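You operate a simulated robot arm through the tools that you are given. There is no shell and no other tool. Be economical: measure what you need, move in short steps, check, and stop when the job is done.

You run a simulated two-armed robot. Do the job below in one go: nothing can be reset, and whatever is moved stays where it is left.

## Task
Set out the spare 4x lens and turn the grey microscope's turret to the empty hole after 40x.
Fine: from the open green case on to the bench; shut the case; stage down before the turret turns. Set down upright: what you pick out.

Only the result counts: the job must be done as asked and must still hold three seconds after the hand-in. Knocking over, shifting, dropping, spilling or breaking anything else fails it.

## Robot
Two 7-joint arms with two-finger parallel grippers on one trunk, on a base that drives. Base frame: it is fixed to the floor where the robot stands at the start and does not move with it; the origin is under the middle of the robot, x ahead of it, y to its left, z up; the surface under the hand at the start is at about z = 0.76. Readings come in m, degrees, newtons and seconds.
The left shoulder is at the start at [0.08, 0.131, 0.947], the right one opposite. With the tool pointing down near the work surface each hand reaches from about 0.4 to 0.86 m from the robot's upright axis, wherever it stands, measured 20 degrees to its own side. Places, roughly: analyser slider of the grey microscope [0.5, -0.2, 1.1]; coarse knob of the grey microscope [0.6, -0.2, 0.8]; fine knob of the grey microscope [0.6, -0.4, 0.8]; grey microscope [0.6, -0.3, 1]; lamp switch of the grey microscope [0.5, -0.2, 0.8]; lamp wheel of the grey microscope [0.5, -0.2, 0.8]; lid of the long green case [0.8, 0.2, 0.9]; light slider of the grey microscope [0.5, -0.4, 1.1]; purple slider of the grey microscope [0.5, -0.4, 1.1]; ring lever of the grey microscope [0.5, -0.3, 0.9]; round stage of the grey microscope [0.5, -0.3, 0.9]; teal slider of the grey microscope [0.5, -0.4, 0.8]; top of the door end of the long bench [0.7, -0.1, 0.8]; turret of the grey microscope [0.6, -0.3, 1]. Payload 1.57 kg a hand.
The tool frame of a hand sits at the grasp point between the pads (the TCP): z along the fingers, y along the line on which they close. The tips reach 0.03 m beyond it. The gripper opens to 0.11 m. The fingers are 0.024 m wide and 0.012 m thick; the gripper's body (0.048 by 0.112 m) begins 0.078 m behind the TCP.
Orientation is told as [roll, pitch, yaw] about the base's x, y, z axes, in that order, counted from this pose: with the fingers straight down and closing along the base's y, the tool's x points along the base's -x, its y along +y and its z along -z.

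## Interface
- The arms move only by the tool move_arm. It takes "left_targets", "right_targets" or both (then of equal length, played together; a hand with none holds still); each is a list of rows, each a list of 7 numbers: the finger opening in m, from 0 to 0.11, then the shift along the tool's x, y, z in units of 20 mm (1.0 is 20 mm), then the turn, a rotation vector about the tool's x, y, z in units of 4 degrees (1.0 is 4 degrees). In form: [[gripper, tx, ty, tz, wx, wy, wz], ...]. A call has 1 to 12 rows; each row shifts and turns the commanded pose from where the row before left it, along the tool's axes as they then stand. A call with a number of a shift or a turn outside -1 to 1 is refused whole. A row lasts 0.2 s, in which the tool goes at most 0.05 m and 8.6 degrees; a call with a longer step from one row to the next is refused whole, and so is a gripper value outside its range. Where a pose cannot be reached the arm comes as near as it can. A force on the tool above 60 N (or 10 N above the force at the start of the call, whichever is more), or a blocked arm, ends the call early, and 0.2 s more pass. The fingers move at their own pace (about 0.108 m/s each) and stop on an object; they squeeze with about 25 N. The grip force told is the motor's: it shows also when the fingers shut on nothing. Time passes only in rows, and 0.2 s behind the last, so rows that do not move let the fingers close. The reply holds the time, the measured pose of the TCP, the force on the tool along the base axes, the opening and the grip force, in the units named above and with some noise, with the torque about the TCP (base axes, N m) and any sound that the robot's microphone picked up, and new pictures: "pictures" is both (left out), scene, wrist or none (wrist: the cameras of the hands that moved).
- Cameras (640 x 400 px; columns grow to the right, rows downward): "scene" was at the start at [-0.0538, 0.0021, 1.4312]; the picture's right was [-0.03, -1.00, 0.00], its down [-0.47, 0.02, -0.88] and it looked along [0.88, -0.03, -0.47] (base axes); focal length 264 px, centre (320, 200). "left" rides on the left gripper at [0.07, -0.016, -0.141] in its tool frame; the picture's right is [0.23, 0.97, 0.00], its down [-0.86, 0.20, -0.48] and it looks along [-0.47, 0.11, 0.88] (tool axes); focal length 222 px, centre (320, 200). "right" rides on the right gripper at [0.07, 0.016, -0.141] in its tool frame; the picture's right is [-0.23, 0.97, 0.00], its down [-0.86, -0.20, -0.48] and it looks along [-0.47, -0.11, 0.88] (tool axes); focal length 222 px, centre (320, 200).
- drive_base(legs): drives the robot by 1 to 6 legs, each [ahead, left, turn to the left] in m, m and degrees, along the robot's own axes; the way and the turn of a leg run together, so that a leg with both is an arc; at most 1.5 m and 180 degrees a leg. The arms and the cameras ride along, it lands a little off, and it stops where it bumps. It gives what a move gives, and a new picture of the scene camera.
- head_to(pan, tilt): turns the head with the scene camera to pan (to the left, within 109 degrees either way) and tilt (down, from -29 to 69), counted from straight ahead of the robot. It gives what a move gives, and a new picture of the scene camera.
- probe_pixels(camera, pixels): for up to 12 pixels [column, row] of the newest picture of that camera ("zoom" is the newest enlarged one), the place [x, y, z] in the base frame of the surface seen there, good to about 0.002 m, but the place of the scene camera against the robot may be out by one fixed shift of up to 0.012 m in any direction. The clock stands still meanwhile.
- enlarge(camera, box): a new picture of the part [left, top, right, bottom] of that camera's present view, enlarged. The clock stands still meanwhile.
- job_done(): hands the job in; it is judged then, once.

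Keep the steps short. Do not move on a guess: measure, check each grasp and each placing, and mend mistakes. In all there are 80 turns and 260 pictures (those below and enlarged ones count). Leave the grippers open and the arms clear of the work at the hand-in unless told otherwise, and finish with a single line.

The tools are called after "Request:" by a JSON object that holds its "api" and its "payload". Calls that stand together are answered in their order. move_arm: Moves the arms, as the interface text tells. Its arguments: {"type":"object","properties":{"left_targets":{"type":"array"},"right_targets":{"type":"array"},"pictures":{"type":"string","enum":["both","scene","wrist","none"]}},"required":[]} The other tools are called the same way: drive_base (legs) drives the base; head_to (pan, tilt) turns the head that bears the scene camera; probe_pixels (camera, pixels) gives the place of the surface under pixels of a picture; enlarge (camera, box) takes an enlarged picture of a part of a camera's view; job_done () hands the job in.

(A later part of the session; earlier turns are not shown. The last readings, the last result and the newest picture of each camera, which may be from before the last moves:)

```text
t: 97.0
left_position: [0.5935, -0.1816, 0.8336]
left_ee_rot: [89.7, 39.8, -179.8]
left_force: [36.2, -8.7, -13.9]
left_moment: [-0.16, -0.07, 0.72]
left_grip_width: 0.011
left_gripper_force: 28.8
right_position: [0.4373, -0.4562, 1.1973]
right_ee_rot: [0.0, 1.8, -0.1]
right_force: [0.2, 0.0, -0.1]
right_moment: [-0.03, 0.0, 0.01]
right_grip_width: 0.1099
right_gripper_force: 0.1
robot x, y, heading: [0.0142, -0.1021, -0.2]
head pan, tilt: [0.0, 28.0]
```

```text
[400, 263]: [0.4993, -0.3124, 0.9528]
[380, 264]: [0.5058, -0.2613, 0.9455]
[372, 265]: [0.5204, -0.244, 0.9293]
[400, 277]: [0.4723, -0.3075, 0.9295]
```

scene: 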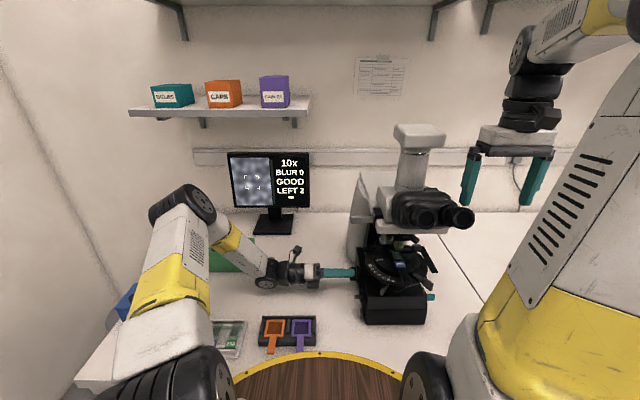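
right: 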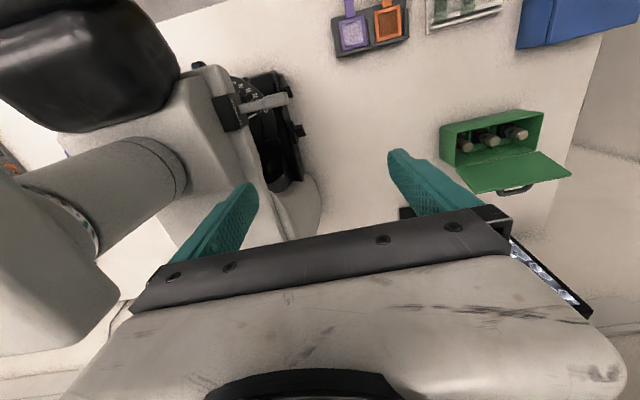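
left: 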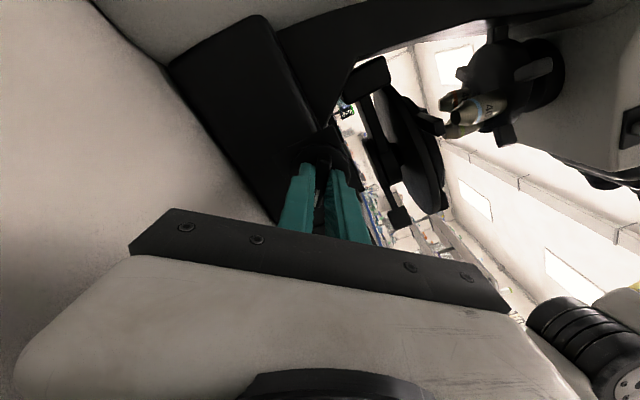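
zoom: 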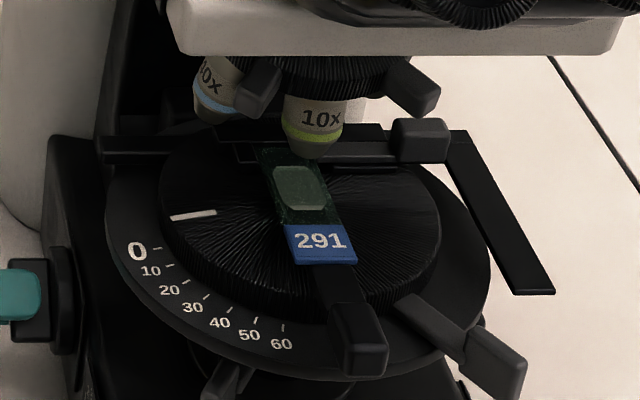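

It is now about 10 mm below the start. Side load on the grip is building at 36 N, so I'll open briefly to relieve it and read the pose, and look at the turret from this side view.

Request:
{"api": "move_arm", "payload": {"left_targets": [[0.03, 0, 0, 0, 0, 0, 0], [0.03, 0, 0, 0, 0, 0, 0]], "pictures": "wrist"}}

Request:
{"api": "enlarge", "payload": {"camera": "left", "box": [400, 30, 600, 170]}}

Request:
{"api": "enlarge", "payload": {"camera": "left", "box": [260, 120, 400, 250]}}

```text
t: 97.6
left_position: [0.5894, -0.1835, 0.835]
left_ee_rot: [89.9, 39.8, 180.0]
left_force: [0.7, 0.3, -0.5]
left_moment: [0.01, 0.0, -0.02]
left_grip_width: 0.0301
left_gripper_force: 0.0
right_position: [0.4354, -0.4563, 1.1977]
right_ee_rot: [0.1, 1.6, -0.2]
right_force: [-0.9, 0.4, -0.3]
right_moment: [-0.06, 0.0, -0.01]
right_grip_width: 0.11
right_gripper_force: 0.1
robot x, y, heading: [0.0127, -0.1037, 0.1]
head pan, tilt: [0.0, 28.0]
```

left: 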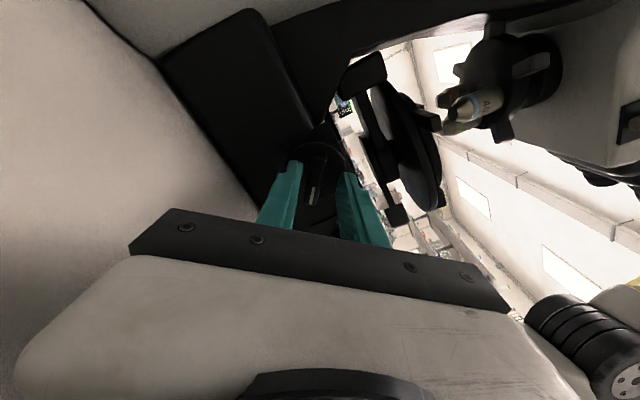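

```text
2.86 times, centred on (500, 100) of left
```

zoom: 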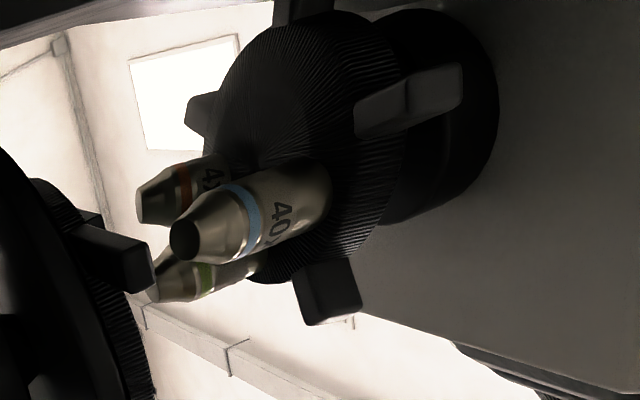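

```text
3.08 times, centred on (330, 185) of left
```

zoom: 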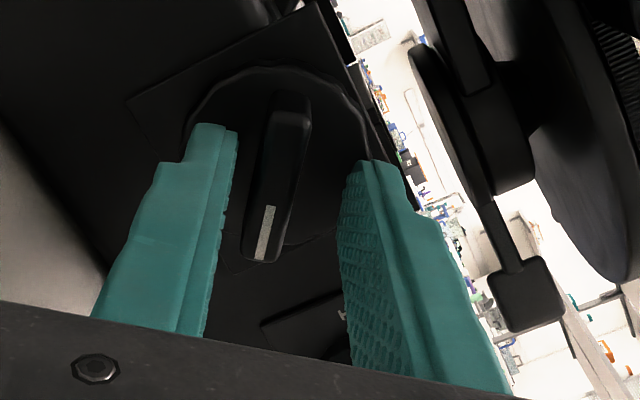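

The side view confirms the 40x on the left, the 10x in front and the 4x opposite. Next to the 40x toward the back there is no lens, so that is the empty hole. I'll measure the lens positions for the step angle, then close again and continue lowering.

Request:
{"api": "probe_pixels", "payload": {"camera": "scene", "pixels": [[383, 241], [400, 243], [382, 238], [392, 239], [414, 239], [400, 237], [386, 236], [412, 236]]}}

Request:
{"api": "probe_pixels", "payload": {"camera": "left", "pixels": [[453, 114], [446, 102], [452, 130], [441, 69], [530, 69], [503, 130], [485, 110], [470, 60], [520, 50]]}}

Request:
{"api": "move_arm", "payload": {"left_targets": [[0.0, 0, 0, 0, 0, 0, 0], [0.0, 0, 0, 0, 0, 0, 0], [0.0, 0, 0, 0, 0, 0, -1], [0.0, 0, 0, 0, 0, 0, -1], [0.0, 0, 0, 0, 0, 0, -1], [0.0, 0, 0, 0, 0, 0, -1], [0.0, 0, 0, 0, 0, 0, -1], [0.0, 0, 0, 0, 0, 0, -1], [0.0, 0, 0, 0, 0, 0, -1], [0.0, 0, 0, 0, 0, 0, -1], [0.0, 0, 0, 0, 0, 0, -1], [0.0, 0, 0, 0, 0, 0, -1]], "pictures": "scene"}}

Request:
{"api": "enlarge", "payload": {"camera": "scene", "box": [360, 225, 440, 290]}}

```text
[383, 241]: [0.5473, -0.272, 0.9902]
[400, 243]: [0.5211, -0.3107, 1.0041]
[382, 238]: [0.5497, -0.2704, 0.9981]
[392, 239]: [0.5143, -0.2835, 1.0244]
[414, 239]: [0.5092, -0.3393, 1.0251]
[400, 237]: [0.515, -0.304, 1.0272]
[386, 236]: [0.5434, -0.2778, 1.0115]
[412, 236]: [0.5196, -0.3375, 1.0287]
```

```text
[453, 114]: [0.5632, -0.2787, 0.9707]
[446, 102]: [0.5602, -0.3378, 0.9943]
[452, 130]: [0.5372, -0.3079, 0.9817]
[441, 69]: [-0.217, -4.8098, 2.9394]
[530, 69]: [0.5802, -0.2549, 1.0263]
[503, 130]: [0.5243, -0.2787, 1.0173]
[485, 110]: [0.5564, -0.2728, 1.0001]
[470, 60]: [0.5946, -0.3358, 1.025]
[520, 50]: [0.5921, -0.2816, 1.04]
```

```text
t: 100.2
left_position: [0.5918, -0.1817, 0.8327]
left_ee_rot: [89.5, -0.3, -179.7]
left_force: [11.5, 2.0, -32.4]
left_moment: [0.37, -0.19, 0.08]
left_grip_width: 0.011
left_gripper_force: 28.0
right_position: [0.438, -0.4557, 1.1976]
right_ee_rot: [0.1, 1.7, -0.2]
right_force: [0.2, 0.2, 0.5]
right_moment: [0.02, 0.0, -0.03]
right_grip_width: 0.1102
right_gripper_force: 0.1
robot x, y, heading: [0.0133, -0.0992, -0.1]
head pan, tilt: [0.0, 28.0]
```

scene: 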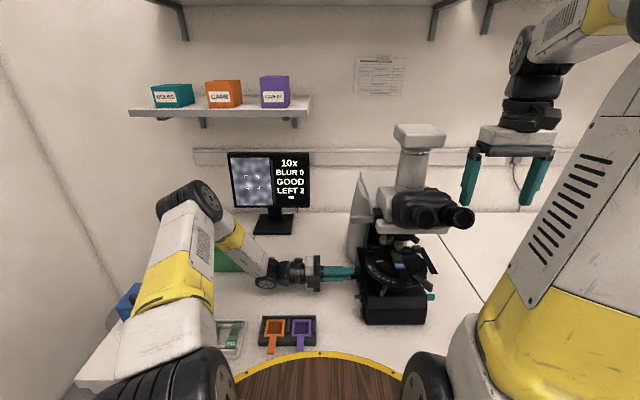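

```text
6.15 times, centred on (400, 258) of scene
```

zoom: 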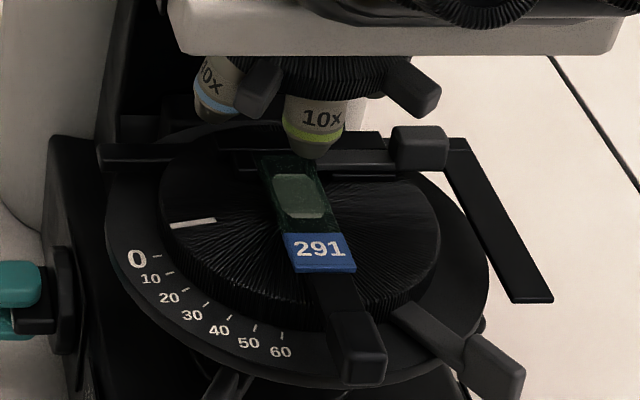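

The stage is down clearly further now. I'll measure it, release the knob, and retreat the left hand: first out, then up, because the hand camera must clear the standing 4x. I'll also probe the eyepieces for room.

Request:
{"api": "probe_pixels", "payload": {"camera": "scene", "pixels": [[400, 264], [380, 266], [372, 267], [400, 278], [425, 218], [460, 216], [425, 230], [400, 231], [385, 228], [430, 228]]}}

Request:
{"api": "move_arm", "payload": {"left_targets": [[0.035, 0, 0, 0, 0, 0, 0], [0.035, 0, 0, 0, 0, 0, 0], [0.035, 0, 0, -1, 0, 0, 0], [0.035, 0, 0, -1, 0, 0, 0], [0.035, 0, 1, 0, 0, 0, 0], [0.035, 0, 1, 0, 0, 0, 0], [0.035, 0, 1, 0, 0, 0, 0], [0.035, 0, 1, 0, 0, 0, 0], [0.035, 0, 1, 0, 0, 0, 0], [0.035, 0, 1, 0, 0, 0, 0]], "pictures": "both"}}

Request:
{"api": "enlarge", "payload": {"camera": "scene", "box": [360, 225, 440, 290]}}

```text
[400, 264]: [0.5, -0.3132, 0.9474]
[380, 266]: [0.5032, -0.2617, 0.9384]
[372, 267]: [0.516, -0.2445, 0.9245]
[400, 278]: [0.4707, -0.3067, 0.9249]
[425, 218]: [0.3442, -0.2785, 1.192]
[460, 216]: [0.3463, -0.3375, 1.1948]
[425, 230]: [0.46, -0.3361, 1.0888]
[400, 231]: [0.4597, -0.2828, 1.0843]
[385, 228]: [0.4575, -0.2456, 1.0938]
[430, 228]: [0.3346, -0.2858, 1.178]
```

```text
t: 102.4
left_position: [0.5892, -0.1423, 0.9543]
left_ee_rot: [90.0, 0.0, -179.8]
left_force: [0.5, 0.4, -0.6]
left_moment: [0.01, 0.05, 0.01]
left_grip_width: 0.035
left_gripper_force: 0.1
right_position: [0.4368, -0.4567, 1.1984]
right_ee_rot: [-0.1, 1.6, -0.2]
right_force: [0.0, -0.2, -0.4]
right_moment: [-0.02, 0.06, 0.0]
right_grip_width: 0.1101
right_gripper_force: 0.1
robot x, y, heading: [0.0149, -0.1043, -0.1]
head pan, tilt: [0.0, 28.0]
```

scene: 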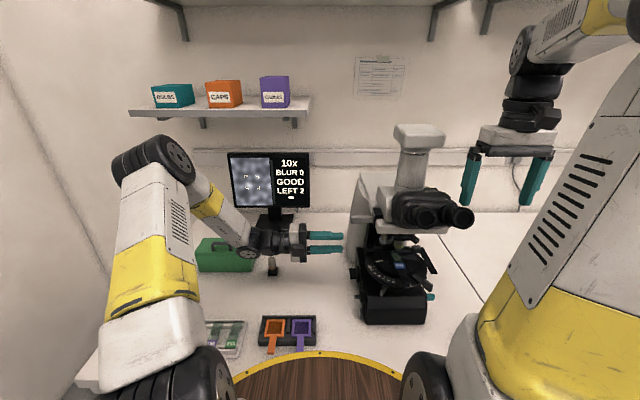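
left: 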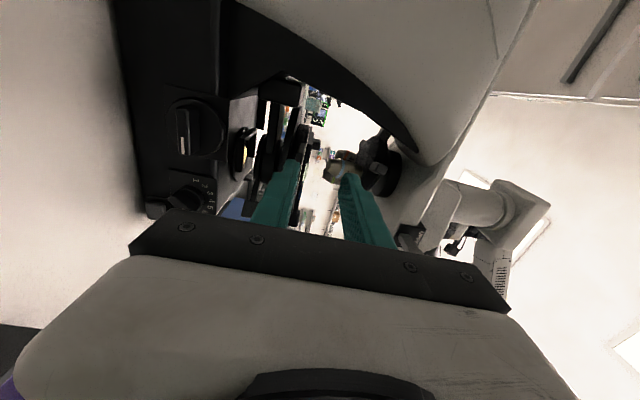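

```text
6.15 times, centred on (400, 258) of scene
```

zoom: 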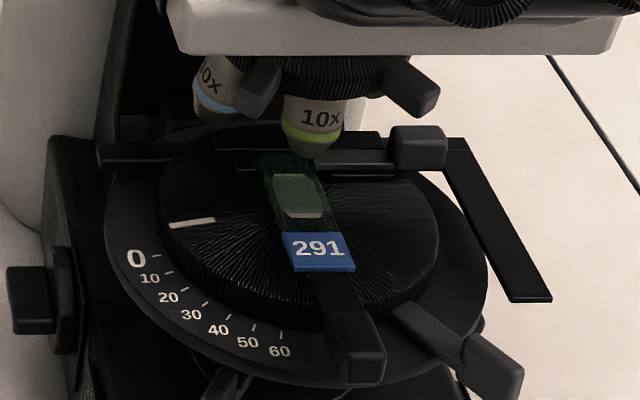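

The stage is about 14 mm down and holds there. I'll retreat the left hand, back the base up 0.3 m, and turn the right hand to point forward so it can reach in under the head toward the turret lugs.

Request:
{"api": "move_arm", "payload": {"left_targets": [[0.035, 0, 0.5, -1, 0, 0, 0], [0.035, 0, 0.5, -1, 0, 0, 0], [0.035, 0, 0.5, -1, 0, 0, 0], [0.035, 0, 0.5, -1, 0, 0, 0], [0.035, 0, 0.5, -1, 0, 0, 0], [0.035, 0, 0.5, -1, 0, 0, 0], [0.035, 0, 0.5, -1, 0, 0, 0], [0.035, 0, 0.5, -1, 0, 0, 0]], "pictures": "none"}}

Request:
{"api": "drive_base", "payload": {"legs": [[-0.32, 0, 0]]}}

Request:
{"api": "move_arm", "payload": {"right_targets": [[0.05, 0, 0, 0, 0, -1, 0], [0.05, 0, 0, 0, 0, -1, 0], [0.05, 0, 0, 0, 0, -1, 0], [0.05, 0, 0, 0, 0, -1, 0], [0.05, 0, 0, 0, 0, -1, 0], [0.05, 0, 0, 0, 0, -1, 0], [0.05, 0, 0, 0, 0, -1, 0], [0.05, 0, 0, 0, 0, -1, 0], [0.05, 0, 0, 0, 0, -1, 0], [0.05, 0, 0, 0, 0, -1, 0], [0.05, 0, 0, 0, 0, -1, 0], [0.05, 0, 0, 0, 0, -1, 0]], "pictures": "scene"}}

```text
t: 104.2
left_position: [0.5918, 0.018, 1.0343]
left_ee_rot: [89.7, 0.0, -179.9]
left_force: [1.0, 0.1, -0.8]
left_moment: [0.01, -0.01, -0.03]
left_grip_width: 0.0349
left_gripper_force: 0.2
right_position: [0.4362, -0.4564, 1.1988]
right_ee_rot: [0.0, 1.5, -0.2]
right_force: [-0.6, -0.8, 0.5]
right_moment: [0.03, 0.03, 0.0]
right_grip_width: 0.11
right_gripper_force: 0.1
robot x, y, heading: [0.0154, -0.1028, -0.2]
head pan, tilt: [0.0, 28.0]
```

```text
t: 106.4
left_position: [0.2652, 0.0204, 1.0345]
left_ee_rot: [89.9, -0.2, -179.4]
left_force: [-0.4, -0.3, -1.4]
left_moment: [0.02, 0.02, -0.05]
left_grip_width: 0.035
left_gripper_force: 0.0
right_position: [0.1128, -0.4538, 1.1975]
right_ee_rot: [-0.1, 1.6, 0.2]
right_force: [-0.7, 0.1, 0.2]
right_moment: [-0.01, 0.0, 0.04]
right_grip_width: 0.1099
right_gripper_force: 0.0
robot x, y, heading: [-0.3067, -0.1036, 0.5]
head pan, tilt: [0.0, 28.0]
```

scene: 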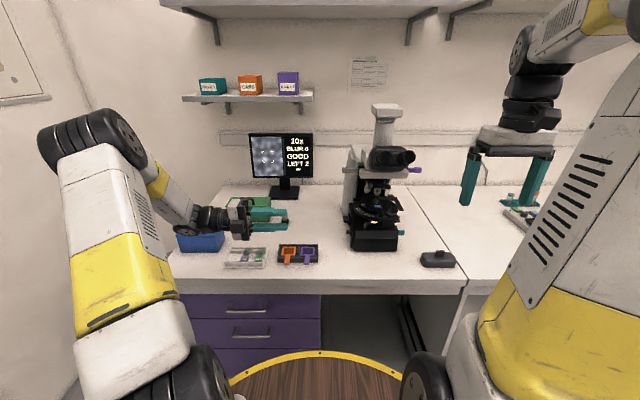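

```text
t: 109.0
left_position: [0.2655, 0.0208, 1.035]
left_ee_rot: [89.9, -0.2, -179.5]
left_force: [0.3, 0.0, 0.5]
left_moment: [-0.02, 0.01, -0.01]
left_grip_width: 0.0351
left_gripper_force: 0.1
right_position: [0.1136, -0.4548, 1.1986]
right_ee_rot: [-0.2, -46.5, 0.2]
right_force: [-0.2, 1.0, -0.5]
right_moment: [0.01, 0.0, 0.01]
right_grip_width: 0.0502
right_gripper_force: 0.1
robot x, y, heading: [-0.3098, -0.101, 0.3]
head pan, tilt: [0.0, 28.0]
```

scene: 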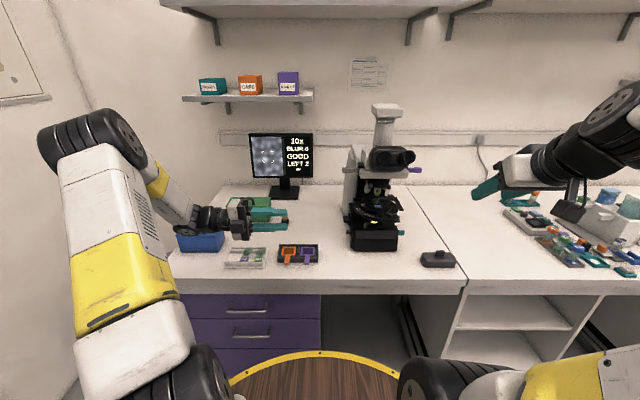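

Request:
{"api": "move_arm", "payload": {"right_targets": [[0.05, 0, 0, 0, 0, -1, 0], [0.05, 0, 0, 0, 0, -1, 0], [0.05, 0, 0, 0, 0, -1, 0], [0.05, 0, 0, 0, 0, -1, 0], [0.05, 0, 0, 0, 0, -1, 0], [0.05, 0, 0, 0, 0, -1, 0], [0.05, 0, 0, 0, 0, -1, 0], [0.05, 0, 0, 0, 0, -1, 0], [0.05, 0, 0, 0, 0, -1, 0], [0.05, 0, 0, 0, 0, -1, 0], [0.05, 0, 0, 0, 0, -0.87, 0]], "pictures": "none"}}

Request:
{"api": "move_arm", "payload": {"right_targets": [[0.05, 1, 0.85, 0, 0, 0, 0], [0.05, 1, 0.85, 0, 0, 0, 0], [0.05, 1, 0.85, 0, 0, 0, 0], [0.05, 1, 0.85, 0, 0, 0, 0], [0.05, 1, 0.85, 0.5, 0, 0, 0], [0.05, 1, 0.85, 0.5, 0, 0, 0], [0.05, 1, 0.85, 1, 0, 0, 0], [0.05, 1, 0.85, 1, 0, 0, 0], [0.05, 0.8, 0.85, 1, 0, 0, 0], [0.05, 0, 0.85, 1, 0, 0, 0], [0.05, 0, 0, 1, 0, 0, 0], [0.05, 0, 0, 1, 0, 0, 0]], "pictures": "both"}}

```text
t: 111.4
left_position: [0.2636, 0.0203, 1.0339]
left_ee_rot: [89.7, -0.2, -179.5]
left_force: [0.0, 1.7, -0.2]
left_moment: [-0.01, 0.01, -0.01]
left_grip_width: 0.035
left_gripper_force: 0.2
right_position: [0.13, -0.4874, 1.2193]
right_ee_rot: [-26.4, -89.8, 26.6]
right_force: [-0.8, 0.2, -0.6]
right_moment: [0.0, 0.0, 0.0]
right_grip_width: 0.05
right_gripper_force: 0.0
right hand out of reach, approached as far as the arm can: row 7, 8, 9, 10, 11
robot x, y, heading: [-0.3121, -0.0996, 0.3]
head pan, tilt: [0.0, 28.0]
```

```text
t: 114.0
left_position: [0.2654, 0.0198, 1.0342]
left_ee_rot: [89.9, -0.1, -179.5]
left_force: [0.4, 0.3, 0.8]
left_moment: [-0.02, -0.03, -0.02]
left_grip_width: 0.0353
left_gripper_force: 0.1
right_position: [0.3247, -0.4025, 1.0777]
right_ee_rot: [-16.2, -89.8, 16.3]
right_force: [-0.3, 0.4, -0.7]
right_moment: [0.0, 0.02, 0.01]
right_grip_width: 0.05
right_gripper_force: 0.0
right hand out of reach, approached as far as the arm can: row 1, 2, 3, 4, 5, 6
robot x, y, heading: [-0.3074, -0.1045, 0.2]
head pan, tilt: [0.0, 28.0]
```

scene: 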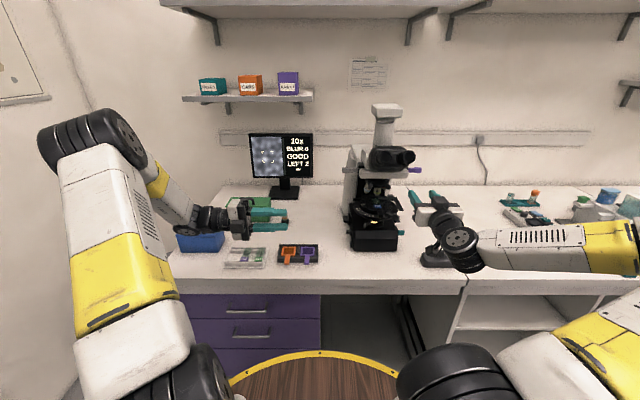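
right: 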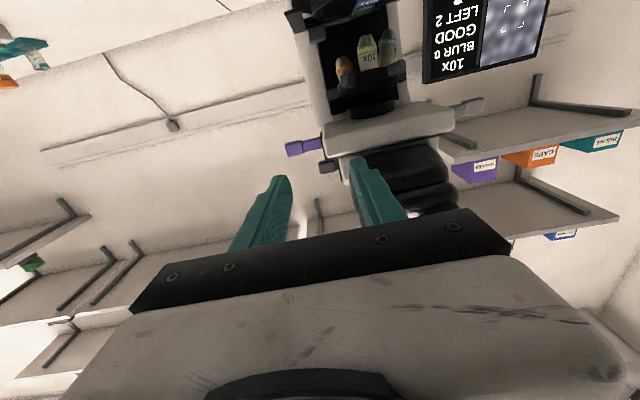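

The right hand now points forward, and its camera sees the turret from below with 4x, 10x and 40x. I'll enlarge and probe the lugs accurately.

Request:
{"api": "enlarge", "payload": {"camera": "right", "box": [310, 10, 430, 120]}}

Request:
{"api": "enlarge", "payload": {"camera": "scene", "box": [340, 170, 410, 230]}}

```text
3.64 times, centred on (370, 65) of right
```

zoom: 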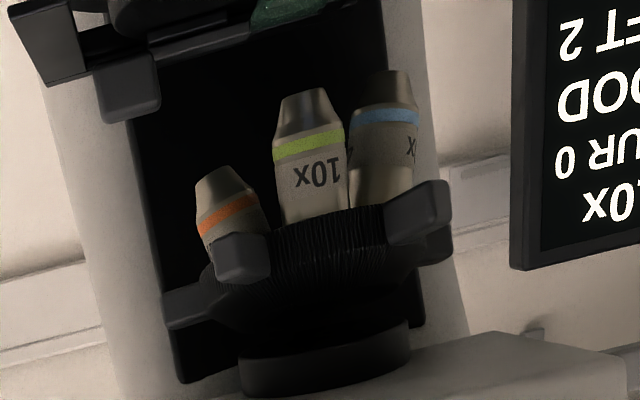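

```text
6.67 times, centred on (375, 200) of scene
```

zoom: 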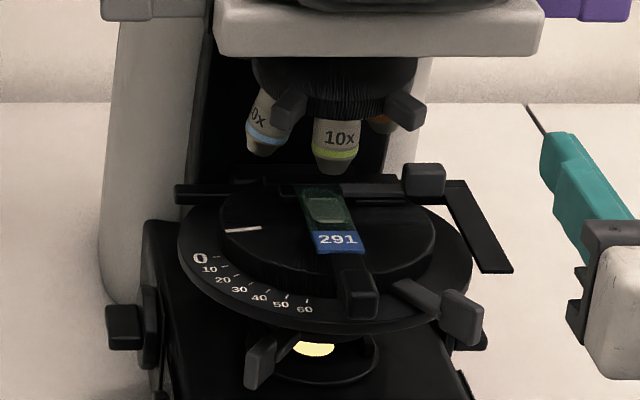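

Request:
{"api": "probe_pixels", "payload": {"camera": "right", "pixels": [[395, 70], [400, 66], [388, 73], [348, 80], [340, 82], [352, 78], [332, 95], [368, 80], [403, 78], [358, 48], [378, 40], [375, 105]]}}

Request:
{"api": "probe_pixels", "payload": {"camera": "zoom", "pixels": [[289, 108], [280, 98], [296, 118], [405, 110], [395, 100], [338, 105], [338, 155], [262, 130], [262, 80], [410, 70], [370, 40], [250, 45]]}}

```text
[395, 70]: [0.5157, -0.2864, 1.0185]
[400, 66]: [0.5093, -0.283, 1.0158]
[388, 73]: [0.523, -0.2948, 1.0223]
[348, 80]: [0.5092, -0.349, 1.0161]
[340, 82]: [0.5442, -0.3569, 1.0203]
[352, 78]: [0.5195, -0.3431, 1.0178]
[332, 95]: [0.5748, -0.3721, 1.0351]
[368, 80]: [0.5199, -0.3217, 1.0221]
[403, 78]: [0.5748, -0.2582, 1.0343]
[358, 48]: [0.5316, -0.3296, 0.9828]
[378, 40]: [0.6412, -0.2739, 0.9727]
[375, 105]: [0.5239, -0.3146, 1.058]
```

```text
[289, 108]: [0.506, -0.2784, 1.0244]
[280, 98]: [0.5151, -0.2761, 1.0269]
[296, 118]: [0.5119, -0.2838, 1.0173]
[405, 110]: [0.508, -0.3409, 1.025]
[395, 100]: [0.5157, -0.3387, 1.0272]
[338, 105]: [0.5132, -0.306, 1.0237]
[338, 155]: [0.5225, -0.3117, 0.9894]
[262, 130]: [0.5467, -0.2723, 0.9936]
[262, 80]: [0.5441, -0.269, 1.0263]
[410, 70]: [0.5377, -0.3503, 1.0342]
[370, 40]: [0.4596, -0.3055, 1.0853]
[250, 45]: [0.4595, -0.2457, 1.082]
```

The lug geometry fits 72° spacing, so five places: axis at about (0.556, −0.316), lug radius about 0.059. The front-left lug sits near (0.512, −0.284, 1.02). With the gripper wide open, I'll use its right finger to push that lug to the right, which brings the 40x and then the empty hole forward. First I'll go to a start point in front, on the left of the lug.

Request:
{"api": "move_arm", "payload": {"right_targets": [[0.11, 1, 0, 0, 0, 0, 0], [0.11, 1, 0, 0, 0, 0, 0], [0.11, 0.8, 0.4, 0, 0, 0, 0], [0.11, 0, 1, 0, 0, 0, 0], [0.11, 0, 1, 0, 0, 0, 0], [0.11, 0, 1, 0, 0, 0, 0], [0.11, 0, 1, 0, 0, 0, 0], [0.11, 0, 1, 0, 0, 0, 0], [0.11, 0, 1, 0, 0, 0, 0], [0.11, 0, 1, 0, 0, 0, 0], [0.11, 0, 1, 0, 0, 0, 0], [0.11, 0, 1, 0, 0, 0, 0]], "pictures": "none"}}

Request:
{"api": "move_arm", "payload": {"right_targets": [[0.11, 0, 0.97, 1, 0, 0, 0], [0.11, 0, 0, 1, 0, 0, 0], [0.11, 0, 0, 1, 0, 0, 0], [0.11, 0, 0, 1, 0, 0, 0], [0.11, 0, 0, 1, 0, 0, 0]], "pictures": "both"}}

Request:
{"api": "enlarge", "payload": {"camera": "scene", "box": [310, 160, 410, 240]}}

Request:
{"api": "enlarge", "payload": {"camera": "right", "box": [150, 20, 350, 220]}}

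```text
t: 116.6
left_position: [0.2661, 0.0209, 1.0345]
left_ee_rot: [89.9, -0.1, -179.4]
left_force: [0.0, 0.3, 0.0]
left_moment: [0.0, -0.03, 0.01]
left_grip_width: 0.0349
left_gripper_force: 0.1
right_position: [0.3235, -0.2149, 1.0206]
right_ee_rot: [-22.8, -89.8, 23.0]
right_force: [-0.5, -0.7, 0.6]
right_moment: [0.03, -0.01, 0.03]
right_grip_width: 0.11
right_gripper_force: 0.0
robot x, y, heading: [-0.3089, -0.1077, 0.1]
head pan, tilt: [0.0, 28.0]
```

```text
t: 117.8
left_position: [0.265, 0.0203, 1.0342]
left_ee_rot: [89.8, -0.1, -179.5]
left_force: [-0.5, -0.4, 0.4]
left_moment: [0.0, 0.02, 0.0]
left_grip_width: 0.035
left_gripper_force: 0.0
right_position: [0.417, -0.2131, 1.0238]
right_ee_rot: [-12.0, -89.7, 12.4]
right_force: [0.8, 0.2, 0.5]
right_moment: [0.0, -0.03, 0.03]
right_grip_width: 0.1098
right_gripper_force: 0.1
right hand out of reach, approached as far as the arm can: row 3, 4, 5
robot x, y, heading: [-0.3088, -0.1079, 0.2]
head pan, tilt: [0.0, 28.0]
```

scene: 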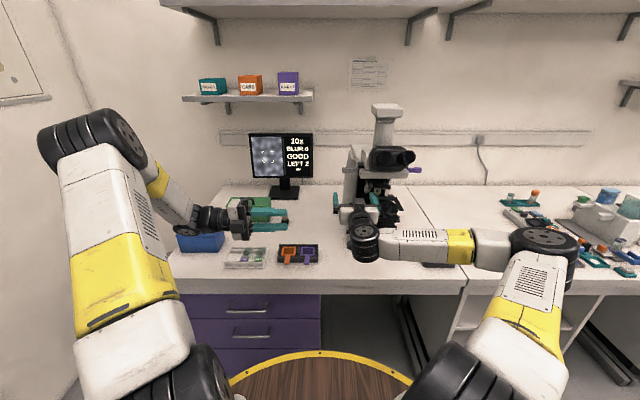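
right: 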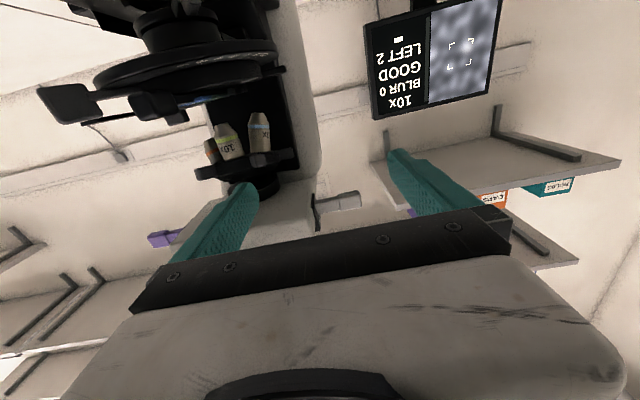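

```text
5.00 times, centred on (360, 200) of scene
```

zoom: 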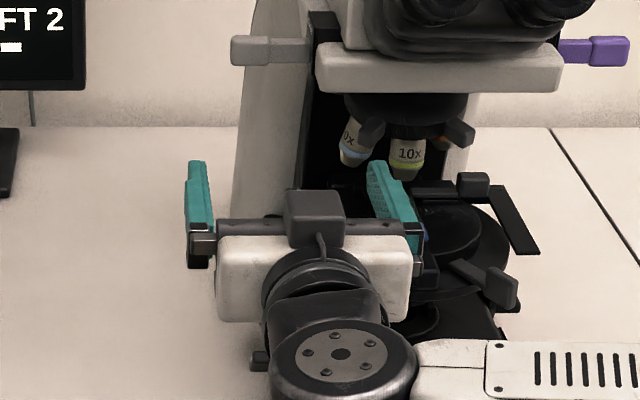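

```text
2.00 times, centred on (250, 120) of right
```

zoom: 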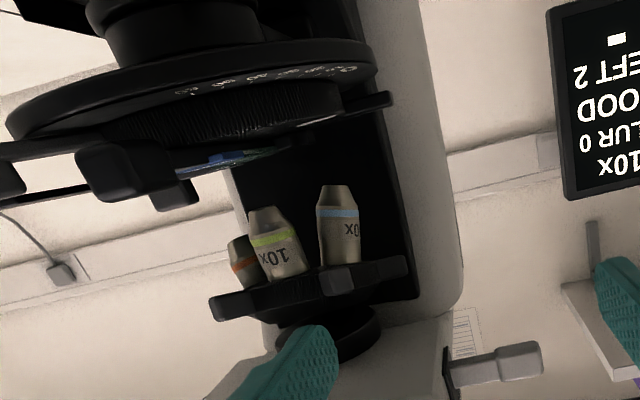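

The arm is near its limit at x≈0.417. I'll pull the hand back 10 cm and shift it 2 cm left, then let the base bring it forward, leaving arm travel for the push.

Request:
{"api": "move_arm", "payload": {"right_targets": [[0.11, 0, 0, -1, 0, 0, 0], [0.11, 0, 0.5, -1, 0, 0, 0], [0.11, 0, 0.5, -1, 0, 0, 0], [0.11, 0, 0, -1, 0, 0, 0], [0.11, 0, 0, -1, 0, 0, 0], [0.11, 0, 0, 0, 0, 0, 0]], "pictures": "none"}}

Request:
{"api": "drive_base", "payload": {"legs": [[0.12, 0, 0]]}}

Request:
{"api": "enlarge", "payload": {"camera": "right", "box": [150, 20, 350, 220]}}

```text
t: 119.2
left_position: [0.2648, 0.0202, 1.0348]
left_ee_rot: [89.8, -0.1, -179.5]
left_force: [0.1, 0.0, 0.2]
left_moment: [0.0, 0.0, -0.02]
left_grip_width: 0.0349
left_gripper_force: 0.0
right_position: [0.3173, -0.1915, 1.0253]
right_ee_rot: [-22.4, -90.0, 22.7]
right_force: [-0.1, -0.8, 0.2]
right_moment: [0.0, 0.03, -0.01]
right_grip_width: 0.11
right_gripper_force: 0.0
robot x, y, heading: [-0.3108, -0.1011, 0.1]
head pan, tilt: [0.0, 28.0]
```

```text
t: 120.4
left_position: [0.3868, 0.0231, 1.0338]
left_ee_rot: [89.8, 0.0, -179.4]
left_force: [-0.6, -0.3, 0.2]
left_moment: [-0.01, -0.01, 0.0]
left_grip_width: 0.035
left_gripper_force: 0.0
right_position: [0.4407, -0.1886, 1.026]
right_ee_rot: [-13.6, -89.8, 14.0]
right_force: [0.3, 0.9, -0.1]
right_moment: [0.01, 0.0, -0.02]
right_grip_width: 0.11
right_gripper_force: 0.0
robot x, y, heading: [-0.1884, -0.1001, 0.7]
head pan, tilt: [0.0, 28.0]
```

scene: 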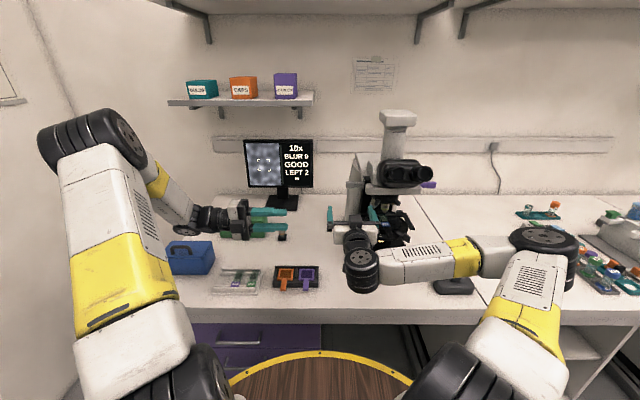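

```text
2.00 times, centred on (250, 120) of right
```

zoom: 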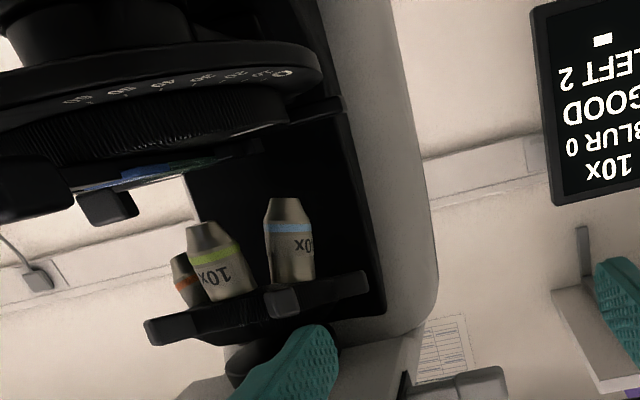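

The finger is left of the front-left lug. I'll move forward about 4.8 cm so its tip comes beside the lug, then check.

Request:
{"api": "move_arm", "payload": {"right_targets": [[0.11, 0.1, 0, 0.8, 0, 0, 0], [0.11, 0.1, 0, 0.8, 0, 0, 0], [0.11, 0, 0, 0.8, 0, 0, 0], [0.11, 0, 0, 0, 0, 0, 0]], "pictures": "both"}}

Request:
{"api": "enlarge", "payload": {"camera": "right", "box": [150, 60, 350, 260]}}

Request:
{"api": "enlarge", "payload": {"camera": "scene", "box": [330, 160, 430, 250]}}

```text
t: 121.4
left_position: [0.3877, 0.0232, 1.0337]
left_ee_rot: [89.9, 0.0, -179.3]
left_force: [-0.2, -0.7, 0.1]
left_moment: [-0.01, 0.0, -0.02]
left_grip_width: 0.0347
left_gripper_force: 0.0
right_position: [0.4875, -0.1948, 1.0225]
right_ee_rot: [-7.3, -89.9, 7.8]
right_force: [-0.6, 0.2, -0.1]
right_moment: [0.0, 0.0, 0.0]
right_grip_width: 0.1099
right_gripper_force: 0.0
right hand out of reach, approached as far as the arm can: row 3
robot x, y, heading: [-0.1878, -0.1032, 0.5]
head pan, tilt: [0.0, 28.0]
```

scene: 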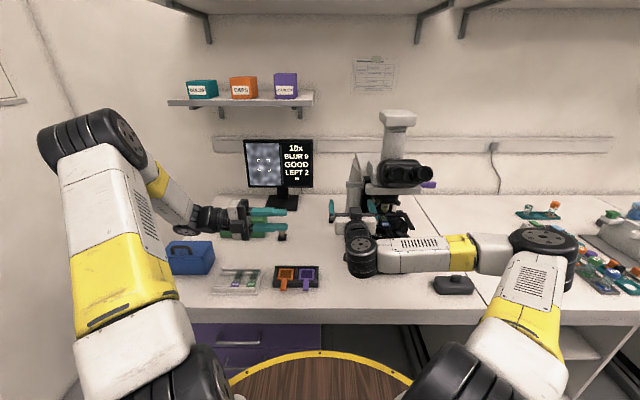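
right: 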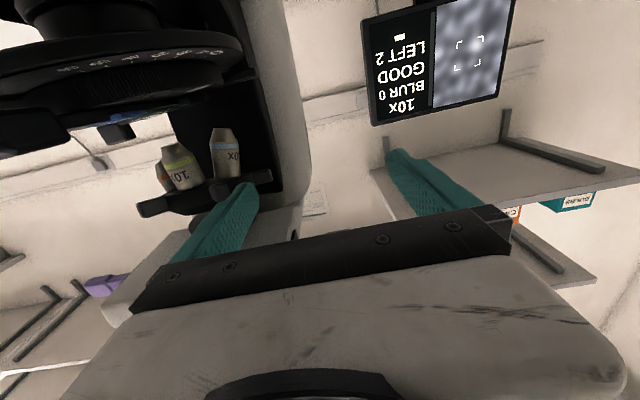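

```text
2.00 times, centred on (250, 160) of right
```

zoom: 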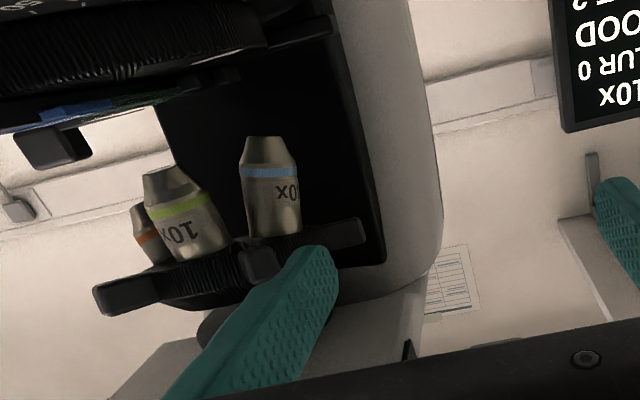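

```text
4.44 times, centred on (380, 205) of scene
```

zoom: 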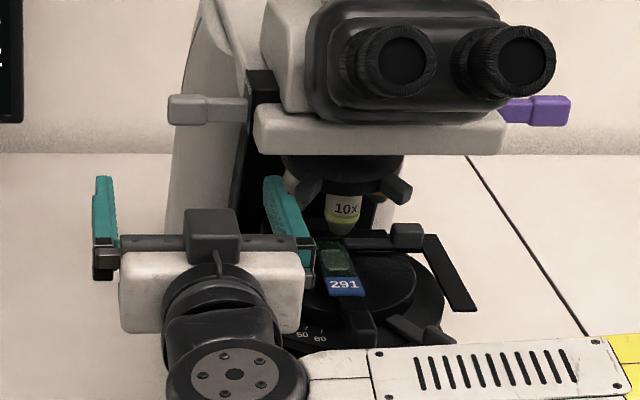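

The finger tip is beside the lug. I'll push right in small steps, easing back slightly as the lug swings to the front.

Request:
{"api": "move_arm", "payload": {"right_targets": [[0.11, 0, -0.4, -0.1, 0, 0, 0], [0.11, 0, -0.4, -0.1, 0, 0, 0], [0.11, 0, -0.4, 0, 0, 0, 0], [0.11, 0, -0.4, 0, 0, 0, 0], [0.11, 0, -0.4, 0, 0, 0, 0]], "pictures": "both"}}

Request:
{"api": "enlarge", "payload": {"camera": "right", "box": [150, 60, 350, 260]}}

Request:
{"api": "enlarge", "payload": {"camera": "scene", "box": [330, 160, 430, 250]}}

```text
t: 122.6
left_position: [0.3872, 0.0225, 1.0349]
left_ee_rot: [89.9, -0.2, -179.5]
left_force: [-0.5, 0.5, -0.3]
left_moment: [0.0, 0.02, 0.01]
left_grip_width: 0.0351
left_gripper_force: 0.1
right_position: [0.4829, -0.2346, 1.0224]
right_ee_rot: [-18.9, -89.8, 19.2]
right_force: [-0.1, 0.8, -0.8]
right_moment: [0.01, 0.01, 0.02]
right_grip_width: 0.11
right_gripper_force: 0.0
robot x, y, heading: [-0.1896, -0.1039, 0.4]
head pan, tilt: [0.0, 28.0]
```

scene: 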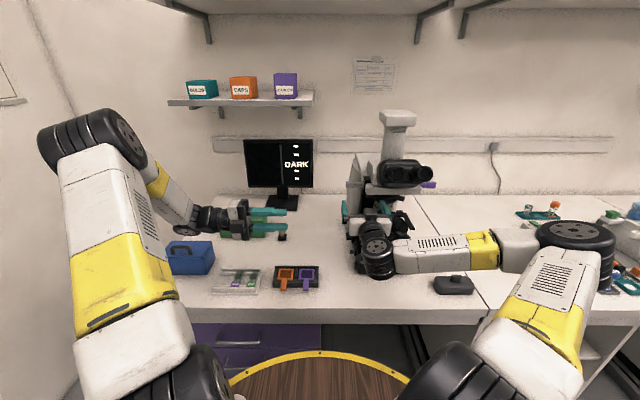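
right: 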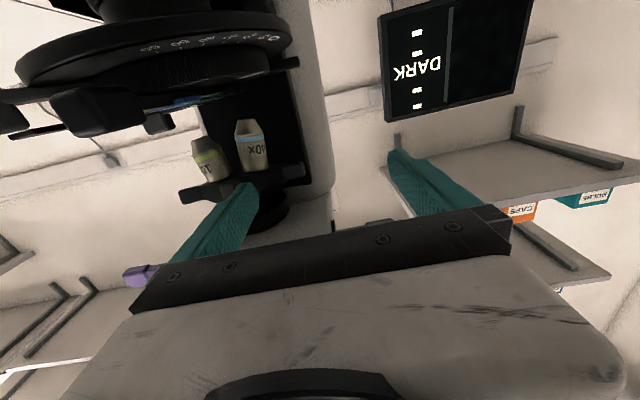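

```text
2.00 times, centred on (250, 160) of right
```

zoom: 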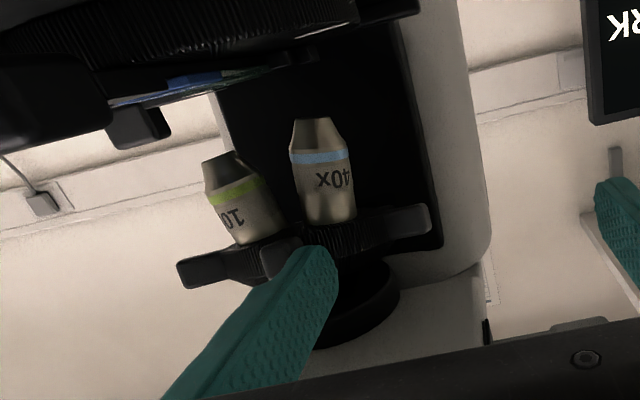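

```text
4.44 times, centred on (380, 205) of scene
```

zoom: 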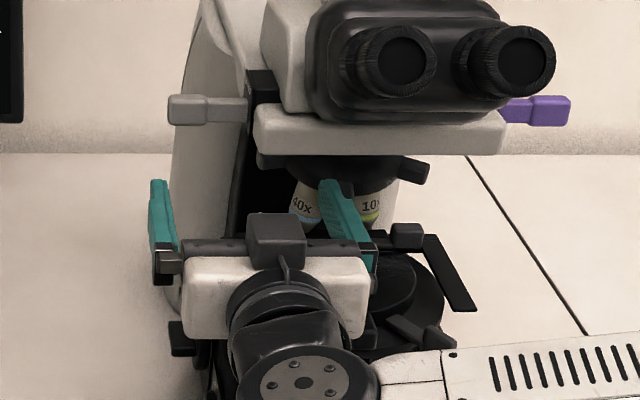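

The turret turns easily; the 10x is moving right and the 40x is coming forward, and the screen reads DARK between places. I'll push the rest of the step in small pieces.

Request:
{"api": "move_arm", "payload": {"right_targets": [[0.11, 0, -0.4, 0, 0, 0, 0], [0.11, 0, -0.4, 0, 0, 0, 0], [0.11, 0, -0.4, 0, 0, 0, 0], [0.11, 0, -0.3, 0, 0, 0, 0]], "pictures": "both"}}

Request:
{"api": "enlarge", "payload": {"camera": "right", "box": [150, 60, 350, 260]}}

Request:
{"api": "enlarge", "payload": {"camera": "scene", "box": [330, 160, 430, 250]}}

```text
t: 123.6
left_position: [0.3871, 0.0228, 1.034]
left_ee_rot: [89.9, -0.1, -179.4]
left_force: [0.0, -0.8, 0.3]
left_moment: [0.0, 0.02, 0.03]
left_grip_width: 0.0351
left_gripper_force: 0.0
right_position: [0.4826, -0.265, 1.0208]
right_ee_rot: [-17.0, -89.7, 17.3]
right_force: [0.2, -0.5, -0.1]
right_moment: [-0.01, 0.0, 0.0]
right_grip_width: 0.1101
right_gripper_force: 0.0
robot x, y, heading: [-0.1884, -0.1029, 0.5]
head pan, tilt: [0.0, 28.0]
```

scene: 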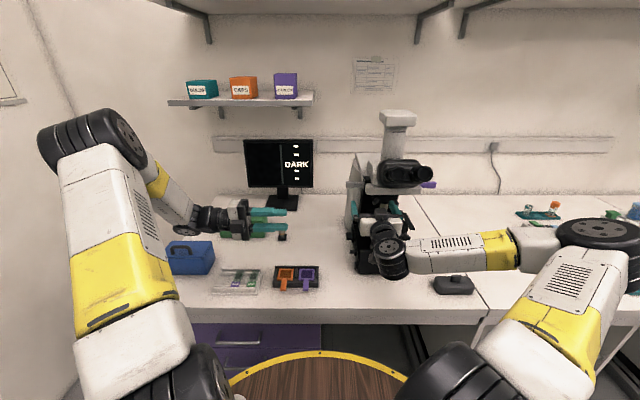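
right: 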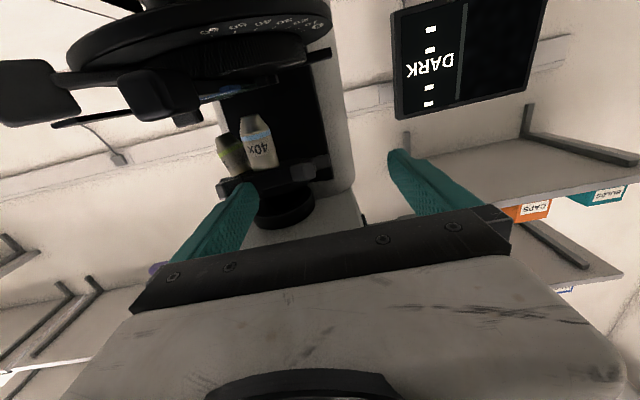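

```text
2.00 times, centred on (250, 160) of right
```

zoom: 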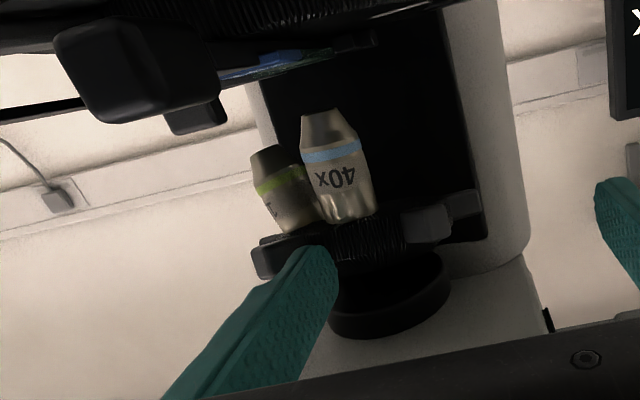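

```text
4.44 times, centred on (380, 205) of scene
```

zoom: 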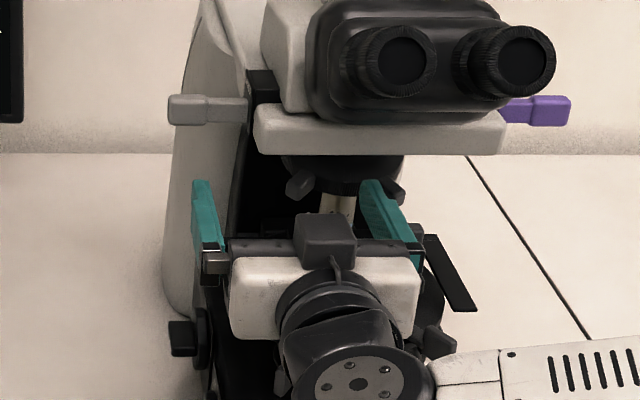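

The 40x is practically at the front. Now I'll back the finger out, move it left of the next lug, and go in again.

Request:
{"api": "move_arm", "payload": {"right_targets": [[0.11, 0, 0.1, -0.7, 0, 0, 0], [0.11, 0, 0.1, -0.8, 0, 0, 0], [0.11, 0, 0.1, -0.8, 0, 0, 0], [0.11, 0, 0.9, 0, 0, 0, 0], [0.11, 0, 0.9, 0, 0, 0, 0], [0.11, 0, 0.9, 0, 0, 0, 0], [0.11, 0, 0.8, 0, 0, 0, 0], [0.11, 0, 0, 0.8, 0, 0, 0], [0.11, 0, 0, 0.8, 0, 0, 0], [0.11, 0, 0, 0.8, 0, 0, 0]], "pictures": "both"}}

Request:
{"api": "enlarge", "payload": {"camera": "right", "box": [150, 60, 350, 260]}}

Request:
{"api": "enlarge", "payload": {"camera": "scene", "box": [330, 160, 430, 250]}}

```text
t: 125.8
left_position: [0.3876, 0.023, 1.0342]
left_ee_rot: [89.9, -0.2, -179.3]
left_force: [-0.5, -0.1, -0.6]
left_moment: [-0.02, 0.0, -0.02]
left_grip_width: 0.0351
left_gripper_force: 0.1
right_position: [0.4841, -0.1937, 1.0232]
right_ee_rot: [-8.6, -89.7, 9.1]
right_force: [0.4, -1.1, 0.5]
right_moment: [-0.01, 0.02, 0.0]
right_grip_width: 0.1099
right_gripper_force: 0.1
right hand out of reach, approached as far as the arm can: row 9
robot x, y, heading: [-0.1862, -0.1023, 0.4]
head pan, tilt: [0.0, 28.0]
```

scene: 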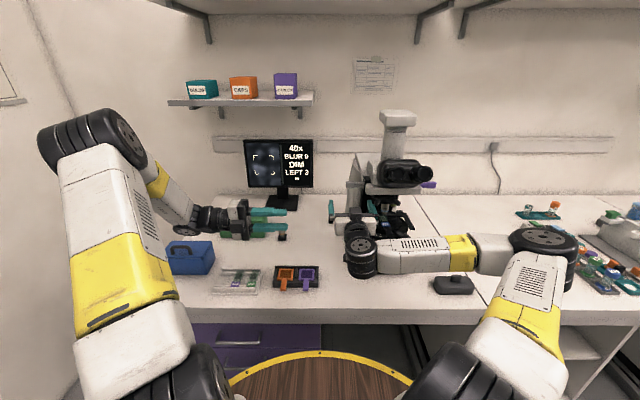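
right: 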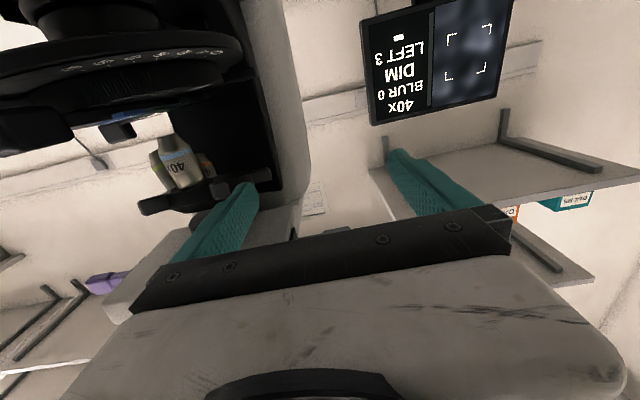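

```text
2.00 times, centred on (250, 160) of right
```

zoom: 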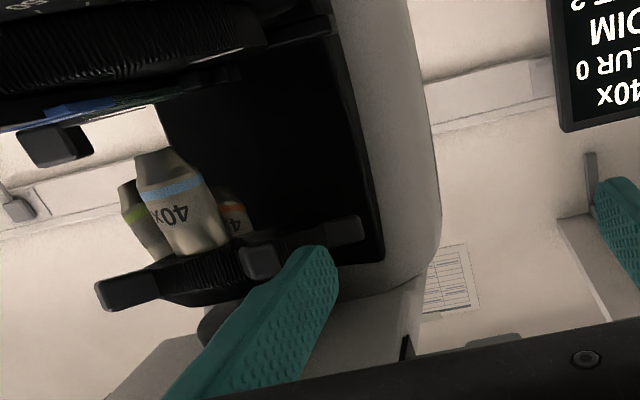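

```text
4.44 times, centred on (380, 205) of scene
```

zoom: 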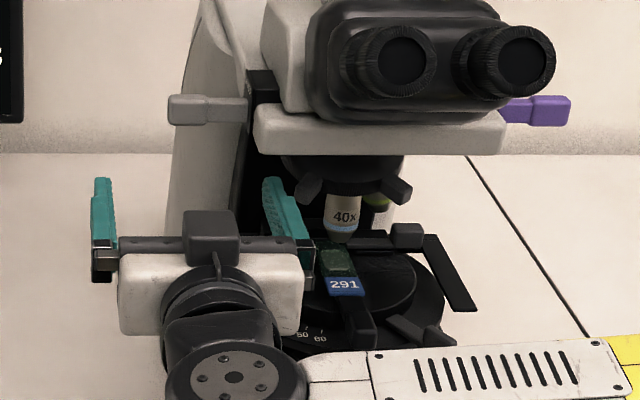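

It snapped to 40x, and the screen says 40x. The next place on the left carries no lens. I'll push the second step the same way.

Request:
{"api": "move_arm", "payload": {"right_targets": [[0.11, 0, -0.4, -0.1, 0, 0, 0], [0.11, 0, -0.4, -0.05, 0, 0, 0], [0.11, 0, -0.4, 0, 0, 0, 0], [0.11, 0, -0.4, 0, 0, 0, 0], [0.11, 0, -0.4, 0, 0, 0, 0], [0.11, 0, -0.4, 0, 0, 0, 0], [0.11, 0, -0.4, 0, 0, 0, 0], [0.11, 0, -0.4, 0, 0, 0, 0], [0.11, 0, -0.35, 0, 0, 0, 0]], "pictures": "both"}}

Request:
{"api": "enlarge", "payload": {"camera": "right", "box": [150, 60, 350, 260]}}

Request:
{"api": "enlarge", "payload": {"camera": "scene", "box": [330, 160, 430, 250]}}

```text
t: 127.3
left_position: [0.3854, 0.0248, 1.0352]
left_ee_rot: [89.9, 0.0, -179.2]
left_force: [-0.2, 0.0, -0.9]
left_moment: [0.0, 0.0, 0.0]
left_grip_width: 0.0352
left_gripper_force: 0.0
right_position: [0.475, -0.2285, 1.0213]
right_ee_rot: [21.5, -89.5, -19.6]
right_force: [-32.0, 18.0, 0.7]
right_moment: [-0.07, -0.03, -1.28]
right_grip_width: 0.0941
right_gripper_force: 0.0
robot x, y, heading: [-0.1881, -0.0995, 0.5]
head pan, tilt: [0.0, 28.0]
stopped in row 7 (right hand): the force on the tool passed its limit at 64 N (the readings are from after the stop); the commanded pose is now the measured one
```

scene: 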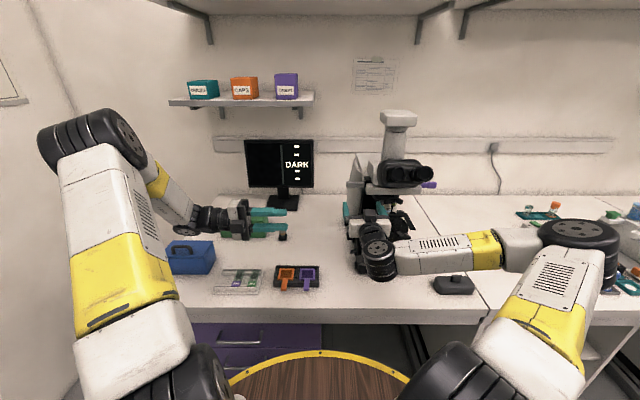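
right: 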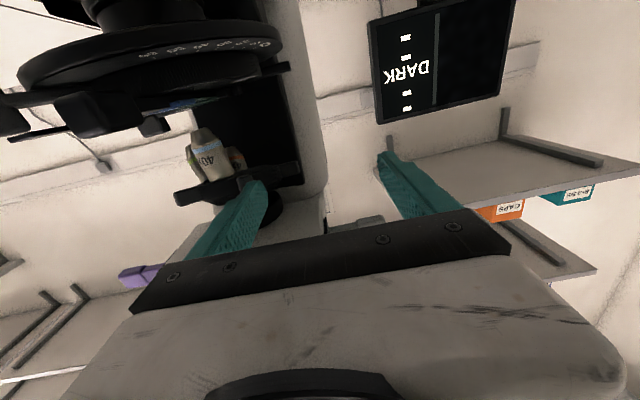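

```text
2.00 times, centred on (250, 160) of right
```

zoom: 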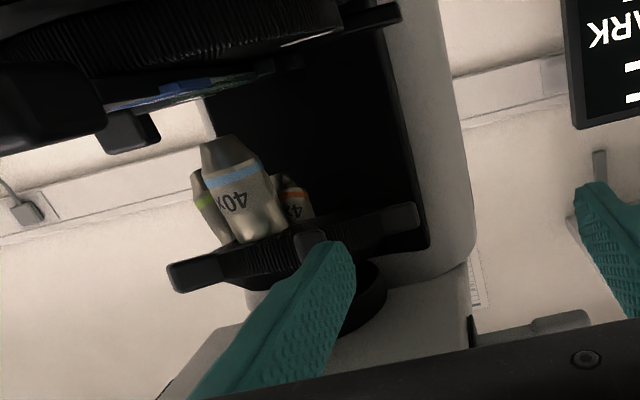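

```text
4.44 times, centred on (380, 205) of scene
```

zoom: 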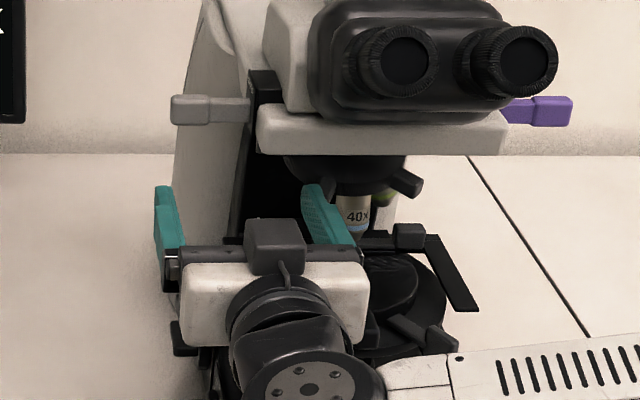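

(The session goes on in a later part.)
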